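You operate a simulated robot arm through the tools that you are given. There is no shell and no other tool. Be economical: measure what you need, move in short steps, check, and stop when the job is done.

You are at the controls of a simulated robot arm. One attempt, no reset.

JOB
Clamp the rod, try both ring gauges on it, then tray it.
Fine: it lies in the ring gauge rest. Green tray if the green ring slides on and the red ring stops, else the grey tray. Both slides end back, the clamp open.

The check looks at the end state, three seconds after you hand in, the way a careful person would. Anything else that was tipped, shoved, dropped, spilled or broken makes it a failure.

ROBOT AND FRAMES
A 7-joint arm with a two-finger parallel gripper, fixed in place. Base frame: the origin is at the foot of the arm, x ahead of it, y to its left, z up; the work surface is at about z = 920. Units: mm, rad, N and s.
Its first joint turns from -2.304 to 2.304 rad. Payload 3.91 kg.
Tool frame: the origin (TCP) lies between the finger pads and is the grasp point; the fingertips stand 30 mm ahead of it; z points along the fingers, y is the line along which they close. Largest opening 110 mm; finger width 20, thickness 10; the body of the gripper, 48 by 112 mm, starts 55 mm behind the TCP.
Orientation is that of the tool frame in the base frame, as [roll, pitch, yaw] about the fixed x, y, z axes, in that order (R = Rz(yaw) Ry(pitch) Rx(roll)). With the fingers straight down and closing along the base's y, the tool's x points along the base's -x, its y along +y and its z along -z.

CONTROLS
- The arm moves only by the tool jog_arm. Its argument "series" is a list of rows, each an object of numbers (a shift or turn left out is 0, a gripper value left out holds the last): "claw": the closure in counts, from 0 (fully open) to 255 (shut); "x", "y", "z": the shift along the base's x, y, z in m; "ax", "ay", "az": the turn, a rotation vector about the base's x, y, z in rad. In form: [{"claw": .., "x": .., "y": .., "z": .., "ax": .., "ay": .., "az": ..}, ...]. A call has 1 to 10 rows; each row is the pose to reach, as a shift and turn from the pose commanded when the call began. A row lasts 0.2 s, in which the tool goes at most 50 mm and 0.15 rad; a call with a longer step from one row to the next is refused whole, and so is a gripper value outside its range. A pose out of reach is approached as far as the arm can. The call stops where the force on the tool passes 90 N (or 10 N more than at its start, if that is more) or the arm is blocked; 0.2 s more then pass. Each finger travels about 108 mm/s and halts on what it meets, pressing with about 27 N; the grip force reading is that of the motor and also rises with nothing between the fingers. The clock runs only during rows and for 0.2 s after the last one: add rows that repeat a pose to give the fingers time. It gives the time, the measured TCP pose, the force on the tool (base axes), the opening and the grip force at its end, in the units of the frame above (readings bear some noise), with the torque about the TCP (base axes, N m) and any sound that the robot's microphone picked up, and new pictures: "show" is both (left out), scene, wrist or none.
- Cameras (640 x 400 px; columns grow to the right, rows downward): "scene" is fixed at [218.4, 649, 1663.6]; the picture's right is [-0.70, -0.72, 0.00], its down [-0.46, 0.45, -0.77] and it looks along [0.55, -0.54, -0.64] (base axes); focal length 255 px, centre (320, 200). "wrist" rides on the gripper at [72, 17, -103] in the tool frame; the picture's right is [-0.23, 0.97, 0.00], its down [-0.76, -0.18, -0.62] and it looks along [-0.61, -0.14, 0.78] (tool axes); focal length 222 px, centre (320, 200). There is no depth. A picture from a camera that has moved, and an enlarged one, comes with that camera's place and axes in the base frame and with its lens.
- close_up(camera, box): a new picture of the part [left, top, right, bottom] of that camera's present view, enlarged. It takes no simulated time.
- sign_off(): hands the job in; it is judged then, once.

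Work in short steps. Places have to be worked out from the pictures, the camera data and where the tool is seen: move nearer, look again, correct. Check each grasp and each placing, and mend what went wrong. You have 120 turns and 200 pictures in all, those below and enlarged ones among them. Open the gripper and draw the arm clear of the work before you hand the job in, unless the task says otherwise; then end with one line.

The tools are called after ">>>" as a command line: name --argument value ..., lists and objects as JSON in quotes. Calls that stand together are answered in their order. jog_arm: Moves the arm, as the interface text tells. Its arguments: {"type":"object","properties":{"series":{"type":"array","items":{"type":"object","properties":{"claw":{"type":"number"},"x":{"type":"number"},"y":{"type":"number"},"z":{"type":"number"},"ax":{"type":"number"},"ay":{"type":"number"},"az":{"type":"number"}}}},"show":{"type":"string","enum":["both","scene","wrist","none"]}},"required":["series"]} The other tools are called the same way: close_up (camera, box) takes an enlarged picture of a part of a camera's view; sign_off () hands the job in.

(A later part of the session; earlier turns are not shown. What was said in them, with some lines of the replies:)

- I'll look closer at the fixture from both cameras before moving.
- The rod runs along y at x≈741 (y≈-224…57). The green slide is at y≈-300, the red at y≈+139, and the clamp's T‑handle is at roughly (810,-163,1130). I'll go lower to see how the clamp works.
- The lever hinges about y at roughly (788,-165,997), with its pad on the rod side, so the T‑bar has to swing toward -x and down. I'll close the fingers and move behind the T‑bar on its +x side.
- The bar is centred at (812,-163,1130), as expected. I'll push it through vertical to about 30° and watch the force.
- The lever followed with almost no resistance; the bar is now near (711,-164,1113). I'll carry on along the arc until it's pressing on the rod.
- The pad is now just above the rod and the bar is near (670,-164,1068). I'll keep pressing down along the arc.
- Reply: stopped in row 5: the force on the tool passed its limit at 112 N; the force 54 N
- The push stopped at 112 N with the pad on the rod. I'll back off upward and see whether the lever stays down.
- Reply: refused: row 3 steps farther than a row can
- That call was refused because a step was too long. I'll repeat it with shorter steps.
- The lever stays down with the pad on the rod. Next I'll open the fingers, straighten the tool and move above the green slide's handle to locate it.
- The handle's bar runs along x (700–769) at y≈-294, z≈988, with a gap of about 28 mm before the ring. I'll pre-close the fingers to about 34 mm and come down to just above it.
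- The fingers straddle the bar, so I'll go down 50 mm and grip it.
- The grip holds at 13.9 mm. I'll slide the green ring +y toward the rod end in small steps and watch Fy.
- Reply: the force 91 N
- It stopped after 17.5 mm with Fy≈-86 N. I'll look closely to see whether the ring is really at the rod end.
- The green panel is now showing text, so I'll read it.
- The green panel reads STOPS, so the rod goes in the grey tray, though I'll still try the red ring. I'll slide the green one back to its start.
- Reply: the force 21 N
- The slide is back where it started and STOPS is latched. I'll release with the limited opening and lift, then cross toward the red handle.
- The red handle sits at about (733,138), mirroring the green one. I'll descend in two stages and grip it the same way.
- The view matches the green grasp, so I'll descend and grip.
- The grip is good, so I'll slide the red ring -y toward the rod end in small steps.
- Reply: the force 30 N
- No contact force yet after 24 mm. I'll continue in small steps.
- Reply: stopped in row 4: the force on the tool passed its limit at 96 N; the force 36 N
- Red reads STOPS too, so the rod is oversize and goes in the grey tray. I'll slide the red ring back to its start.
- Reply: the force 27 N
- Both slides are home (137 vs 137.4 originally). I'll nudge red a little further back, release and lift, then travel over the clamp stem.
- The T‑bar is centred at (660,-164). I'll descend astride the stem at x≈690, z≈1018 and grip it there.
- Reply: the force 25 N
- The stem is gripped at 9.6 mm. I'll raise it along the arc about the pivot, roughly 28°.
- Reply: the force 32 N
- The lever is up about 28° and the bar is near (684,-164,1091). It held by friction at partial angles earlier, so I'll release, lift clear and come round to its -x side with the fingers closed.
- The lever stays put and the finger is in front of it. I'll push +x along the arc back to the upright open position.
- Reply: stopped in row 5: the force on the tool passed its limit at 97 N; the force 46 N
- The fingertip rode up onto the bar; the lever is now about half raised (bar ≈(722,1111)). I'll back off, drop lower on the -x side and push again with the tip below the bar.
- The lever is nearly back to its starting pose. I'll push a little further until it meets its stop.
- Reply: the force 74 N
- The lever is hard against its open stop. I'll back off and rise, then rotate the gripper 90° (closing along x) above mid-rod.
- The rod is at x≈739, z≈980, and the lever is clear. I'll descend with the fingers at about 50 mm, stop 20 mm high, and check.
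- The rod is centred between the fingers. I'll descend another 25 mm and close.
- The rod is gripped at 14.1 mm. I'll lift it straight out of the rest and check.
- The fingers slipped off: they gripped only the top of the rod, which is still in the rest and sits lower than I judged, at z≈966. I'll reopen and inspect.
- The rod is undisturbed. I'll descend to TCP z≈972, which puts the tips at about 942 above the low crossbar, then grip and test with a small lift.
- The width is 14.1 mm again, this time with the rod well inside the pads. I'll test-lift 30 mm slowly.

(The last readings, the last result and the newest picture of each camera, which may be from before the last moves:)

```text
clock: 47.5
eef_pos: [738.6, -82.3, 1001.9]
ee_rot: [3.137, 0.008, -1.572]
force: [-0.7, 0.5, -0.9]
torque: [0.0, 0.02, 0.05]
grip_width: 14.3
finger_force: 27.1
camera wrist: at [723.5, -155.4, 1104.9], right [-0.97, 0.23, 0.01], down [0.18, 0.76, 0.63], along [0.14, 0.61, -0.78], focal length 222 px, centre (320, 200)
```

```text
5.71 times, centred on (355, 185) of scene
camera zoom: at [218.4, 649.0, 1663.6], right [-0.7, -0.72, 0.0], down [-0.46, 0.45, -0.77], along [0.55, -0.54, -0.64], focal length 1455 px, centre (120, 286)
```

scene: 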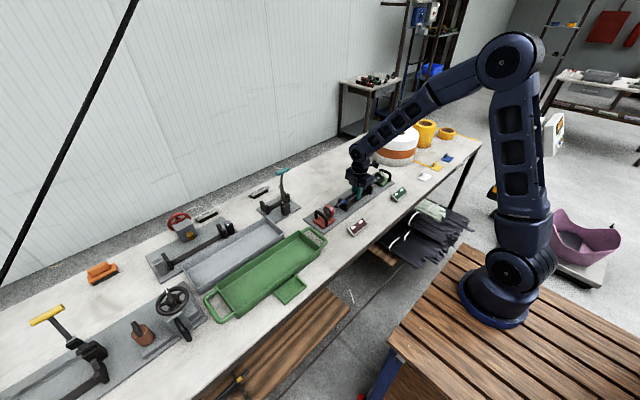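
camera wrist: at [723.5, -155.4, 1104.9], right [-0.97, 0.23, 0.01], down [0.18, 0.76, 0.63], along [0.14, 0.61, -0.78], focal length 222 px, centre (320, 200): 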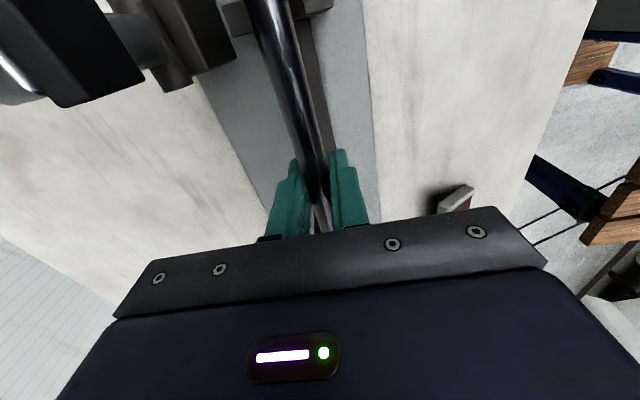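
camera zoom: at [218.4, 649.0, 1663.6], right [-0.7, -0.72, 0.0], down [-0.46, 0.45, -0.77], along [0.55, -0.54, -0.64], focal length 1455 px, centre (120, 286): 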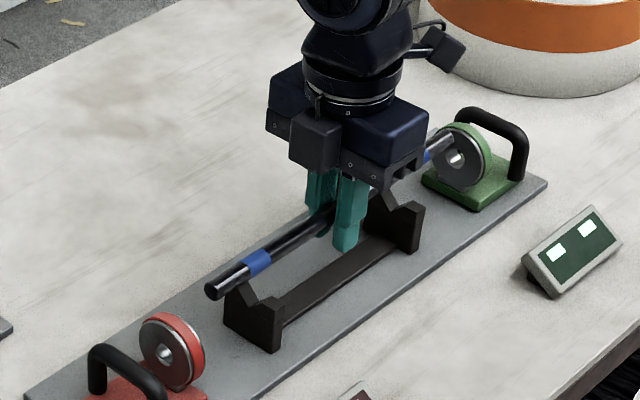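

The rod is held level. I'll raise it further and carry it slowly toward the grey tray, whose centre I estimate at (833,455).

>>> jog_arm --series '[{"z": 0.03}, {"z": 0.065}, {"z": 0.1}, {"z": 0.14}, {"z": 0.155, "y": 0.025}, {"z": 0.155, "y": 0.06}, {"z": 0.155, "y": 0.1, "x": 0.005}, {"z": 0.155, "y": 0.14, "x": 0.01}, {"z": 0.155, "y": 0.18, "x": 0.015}, {"z": 0.155, "y": 0.22, "x": 0.02}]' --show "none"

>>> jog_arm --series '[{"y": 0.04, "x": 0.01}, {"y": 0.08, "x": 0.02}, {"y": 0.12, "x": 0.03}, {"y": 0.16, "x": 0.04}, {"y": 0.2, "x": 0.05}, {"y": 0.24, "x": 0.06}, {"y": 0.28, "x": 0.07}, {"y": 0.31, "x": 0.075}, {"y": 0.318, "x": 0.075}]'

>>> close_up --camera "scene" --box '[120, 130, 340, 320]'

```text
clock: 49.7
eef_pos: [759.7, 138.7, 1157.3]
ee_rot: [3.139, 0.008, -1.571]
force: [0.5, 0.0, -0.4]
torque: [0.06, -0.01, 0.0]
grip_width: 13.9
finger_force: 27.3
```

```text
clock: 51.7
eef_pos: [833.9, 455.5, 1157.2]
ee_rot: [3.138, 0.009, -1.572]
force: [0.3, 0.1, 0.1]
torque: [0.0, -0.02, 0.02]
grip_width: 14.0
finger_force: 27.0
camera wrist: at [817.7, 382.7, 1259.9], right [-0.97, 0.23, 0.01], down [0.18, 0.76, 0.63], along [0.14, 0.61, -0.78], focal length 222 px, centre (320, 200)
```

scene: 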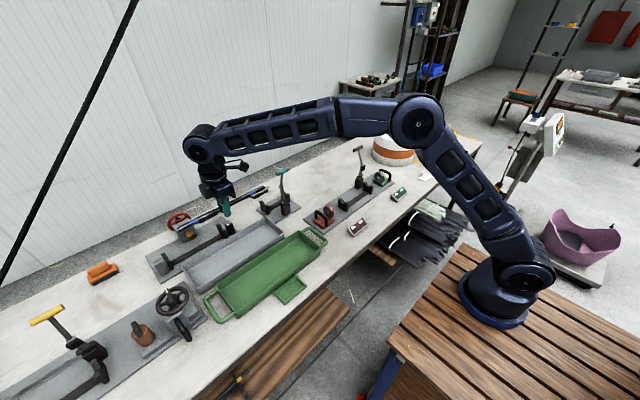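
wrist: 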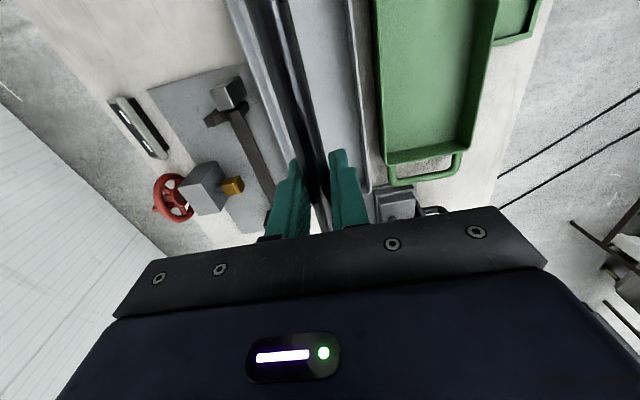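

```text
2.11 times, centred on (230, 225) of scene
camera zoom: at [218.4, 649.0, 1663.6], right [-0.7, -0.72, 0.0], down [-0.46, 0.45, -0.77], along [0.55, -0.54, -0.64], focal length 536 px, centre (510, 147)
```

zoom: 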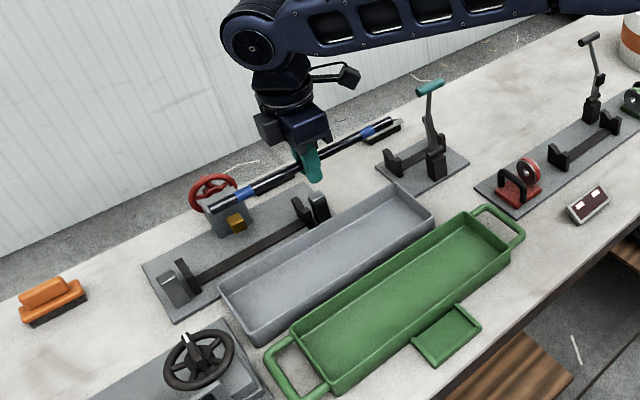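

The rod is above the grey tray, which I place at about x 785–898, y 290–616. I'll check the rod's ends to centre it along y.

>>> close_up --camera "scene" --box '[180, 165, 290, 235]'

```text
5.71 times, centred on (235, 200) of scene
camera zoom: at [218.4, 649.0, 1663.6], right [-0.7, -0.72, 0.0], down [-0.46, 0.45, -0.77], along [0.55, -0.54, -0.64], focal length 1455 px, centre (806, 200)
```

zoom: 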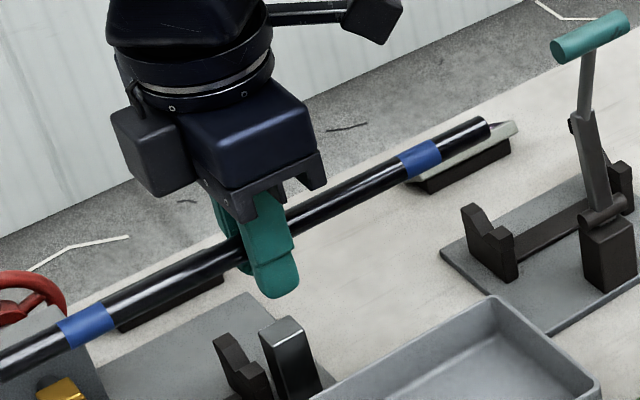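

The rod's centre is about 6 mm short of the tray's in y. I'll shift +6 mm and lower to z≈1000 to check.

>>> jog_arm --series '[{"y": 0.006, "x": 0.002, "z": -0.03}, {"y": 0.006, "x": 0.002, "z": -0.065}, {"y": 0.006, "x": 0.002, "z": -0.1}, {"y": 0.006, "x": 0.002, "z": -0.13}, {"y": 0.006, "x": 0.002, "z": -0.15}, {"y": 0.006, "x": 0.002, "z": -0.15}]'

>>> close_up --camera "scene" --box '[140, 170, 310, 300]'

>>> close_up --camera "wrist" --box '[200, 0, 440, 240]'

```text
clock: 53.1
eef_pos: [836.6, 461.0, 1007.3]
ee_rot: [3.137, 0.007, -1.574]
force: [0.0, -0.4, 0.2]
torque: [0.01, 0.01, -0.02]
grip_width: 14.0
finger_force: 27.3
camera wrist: at [820.0, 388.6, 1109.6], right [-0.97, 0.23, 0.01], down [0.18, 0.76, 0.63], along [0.14, 0.61, -0.78], focal length 222 px, centre (320, 200)
```

scene: 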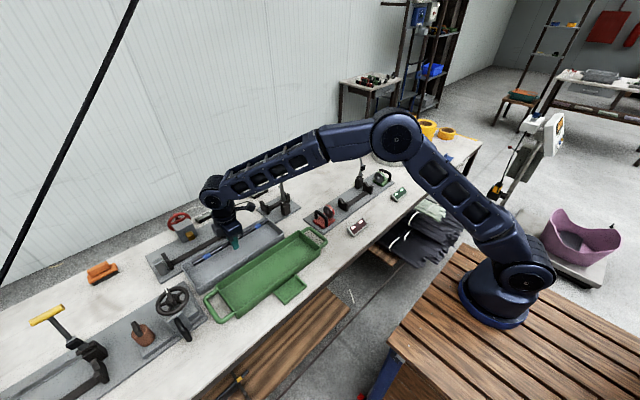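
wrist: 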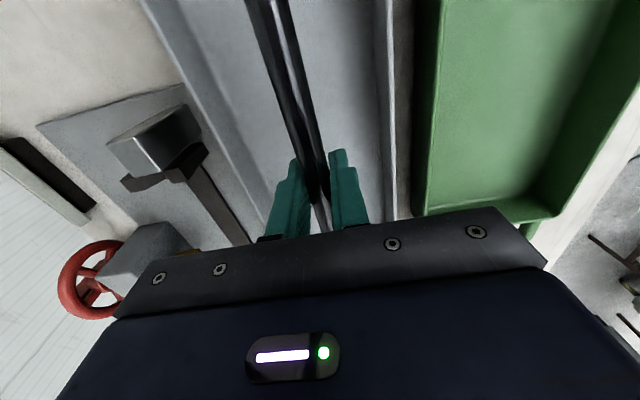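

```text
3.08 times, centred on (225, 235) of scene
camera zoom: at [218.4, 649.0, 1663.6], right [-0.7, -0.72, 0.0], down [-0.46, 0.45, -0.77], along [0.55, -0.54, -0.64], focal length 783 px, centre (612, 92)
```

zoom: 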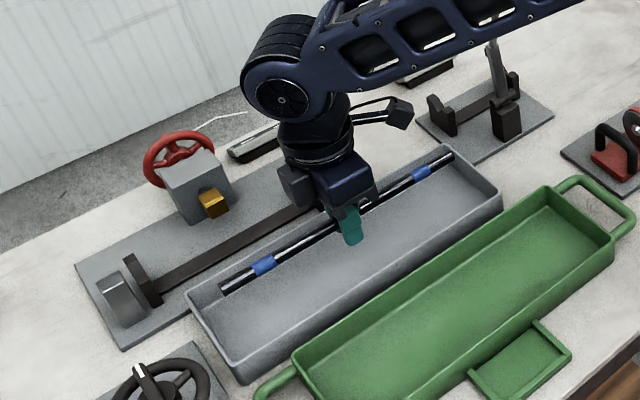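

```text
1.67 times, centred on (320, 120) of wrist
camera zoom: at [820.0, 388.6, 1109.6], right [-0.97, 0.23, 0.01], down [0.18, 0.76, 0.63], along [0.14, 0.61, -0.78], focal length 370 px, centre (320, 333)
```

zoom: 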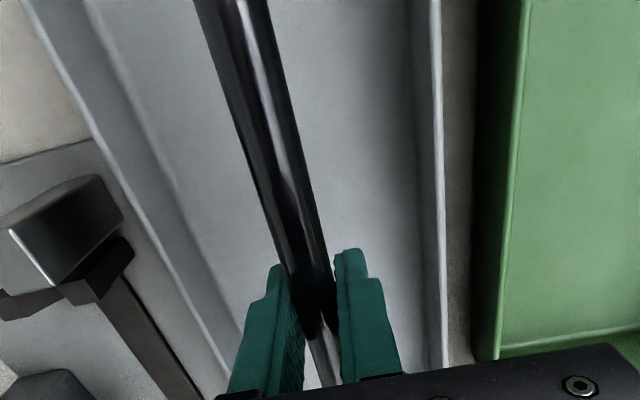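

The rod is now centred in the tray in both x and y. I'll lower in small steps until the tips are just off the floor.

>>> jog_arm --series '[{"z": -0.015}, {"z": -0.03}, {"z": -0.04}, {"z": -0.045}, {"z": -0.045}]' --show "none"

>>> close_up --camera "scene" --box '[170, 190, 290, 290]'

```text
clock: 54.3
eef_pos: [835.6, 460.7, 962.3]
ee_rot: [3.138, 0.008, -1.572]
force: [0.3, -0.3, -0.4]
torque: [0.04, 0.02, 0.06]
grip_width: 13.9
finger_force: 27.0
```

```text
4.00 times, centred on (230, 240) of scene
camera zoom: at [218.4, 649.0, 1663.6], right [-0.7, -0.72, 0.0], down [-0.46, 0.45, -0.77], along [0.55, -0.54, -0.64], focal length 1018 px, centre (680, 40)
```

zoom: 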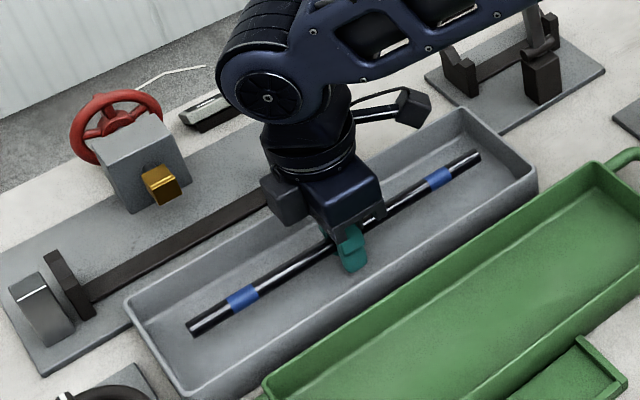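

The rod is inside the tray and centred, with no contact yet. I'll ease down a few more millimetres toward the floor.

>>> jog_arm --series '[{"z": -0.002}, {"z": -0.004}, {"z": -0.006}, {"z": -0.006}]' --show "none"

```text
clock: 55.3
eef_pos: [834.9, 461.5, 956.3]
ee_rot: [3.137, 0.008, -1.573]
force: [-0.4, 0.1, -1.1]
torque: [-0.03, 0.03, 0.01]
grip_width: 14.0
finger_force: 26.8
```

>>> jog_arm --series '[{"z": -0.002}, {"z": -0.004}, {"z": -0.006}, {"z": -0.006}]' --show "none"

```text
clock: 56.3
eef_pos: [835.3, 462.1, 953.4]
ee_rot: [3.141, 0.011, -1.573]
force: [-1.1, -4.1, 45.5]
torque: [-0.57, 0.09, 0.04]
grip_width: 14.0
finger_force: 27.4
```

The tips touched the tray floor at TCP≈954. I'll back off 3 mm and open gently so the rod settles the short remaining distance.

>>> jog_arm --series '[{"z": 0.004}, {"z": 0.004}, {"z": 0.004, "claw": 215}, {"z": 0.004, "claw": 200}, {"z": 0.004, "claw": 170}, {"z": 0.004, "claw": 170}, {"z": 0.004, "claw": 170}]'

>>> close_up --camera "scene" --box '[170, 190, 290, 290]'

```text
clock: 57.9
eef_pos: [836.2, 461.3, 954.2]
ee_rot: [3.14, 0.008, -1.573]
force: [-9.9, 3.1, 18.0]
torque: [-0.1, -0.02, -0.05]
grip_width: 31.3
finger_force: 0.1
camera wrist: at [819.5, 388.7, 1056.9], right [-0.97, 0.23, 0.01], down [0.18, 0.76, 0.63], along [0.14, 0.61, -0.78], focal length 222 px, centre (320, 200)
```

scene: 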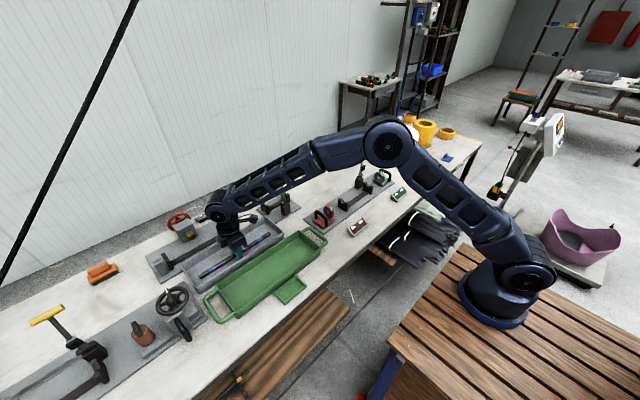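
wrist: 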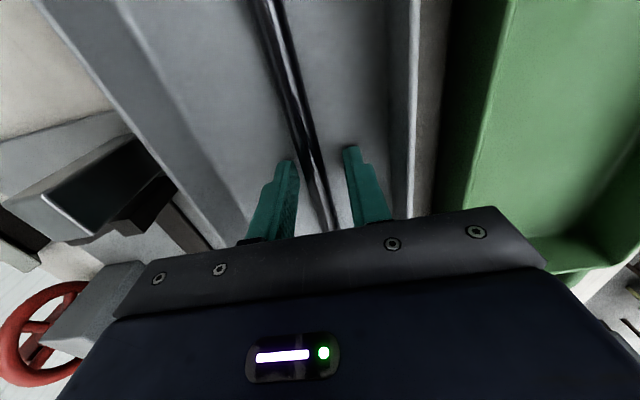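

```text
4.00 times, centred on (230, 240) of scene
camera zoom: at [218.4, 649.0, 1663.6], right [-0.7, -0.72, 0.0], down [-0.46, 0.45, -0.77], along [0.55, -0.54, -0.64], focal length 1018 px, centre (680, 40)
```

zoom: 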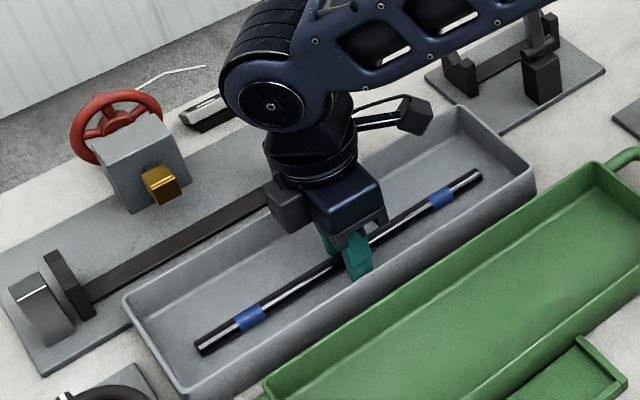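

The rod is resting on the tray floor. I'll lift straight up between the open fingers and move clear.

>>> jog_arm --series '[{"z": 0.01}, {"z": 0.03}, {"z": 0.065}, {"z": 0.11}, {"z": 0.155}, {"z": 0.2}, {"z": 0.24, "x": -0.02, "y": -0.02}, {"z": 0.26, "x": -0.05, "y": -0.05}, {"z": 0.26, "x": -0.08, "y": -0.085}, {"z": 0.26, "x": -0.11, "y": -0.12}]' --show "none"

>>> jog_arm --series '[{"x": -0.02, "y": -0.04, "claw": 0}, {"x": -0.04, "y": -0.08}, {"x": -0.06, "y": -0.12}, {"x": -0.08, "y": -0.16}, {"x": -0.1, "y": -0.2}, {"x": -0.12, "y": -0.24}, {"x": -0.12, "y": -0.24}]' --show "scene"

>>> close_up --camera "scene" --box '[140, 170, 320, 310]'

>>> close_up --camera "scene" --box '[300, 130, 420, 240]'

```text
clock: 60.1
eef_pos: [726.9, 341.7, 1213.4]
ee_rot: [3.137, 0.008, -1.571]
force: [0.7, -0.8, -1.1]
torque: [-0.06, 0.07, -0.01]
grip_width: 36.5
finger_force: 0.1
```

```text
clock: 61.7
eef_pos: [605.5, 100.9, 1214.8]
ee_rot: [3.137, 0.006, -1.571]
force: [-1.0, -0.7, 0.3]
torque: [0.0, 0.03, 0.0]
grip_width: 110.1
finger_force: 0.1
```

scene: 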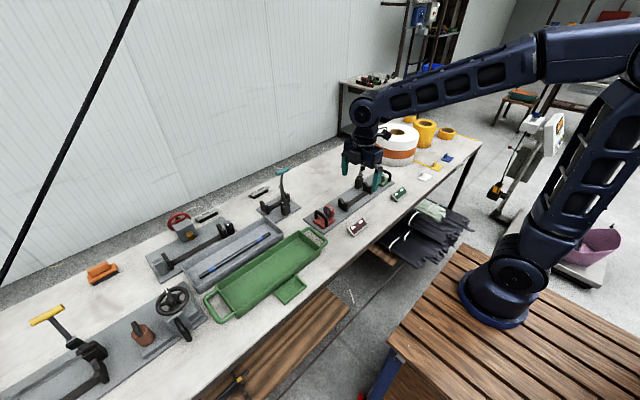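

```text
2.86 times, centred on (230, 240) of scene
camera zoom: at [218.4, 649.0, 1663.6], right [-0.7, -0.72, 0.0], down [-0.46, 0.45, -0.77], along [0.55, -0.54, -0.64], focal length 727 px, centre (577, 86)
```

zoom: 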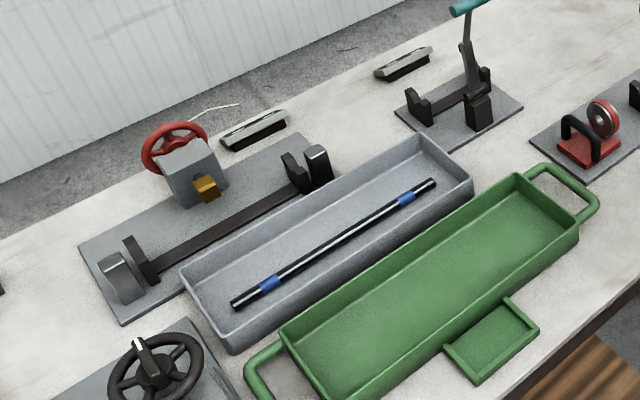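

```text
3.64 times, centred on (360, 185) of scene
camera zoom: at [218.4, 649.0, 1663.6], right [-0.7, -0.72, 0.0], down [-0.46, 0.45, -0.77], along [0.55, -0.54, -0.64], focal length 926 px, centre (174, 254)
```

zoom: 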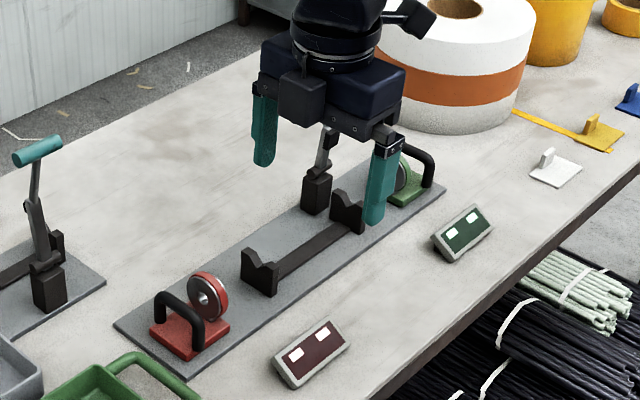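

The rod lies flat in the grey tray. Both slides are back, the clamp lever is up on its stop, and the gripper is open and clear, so I'm handing in.

>>> sign_off

```text
The job is handed in.
```

The rod is in the grey tray because the green ring stopped on it (the red ring stopped too); both slides are back, the clamp is open, and the job is handed in.
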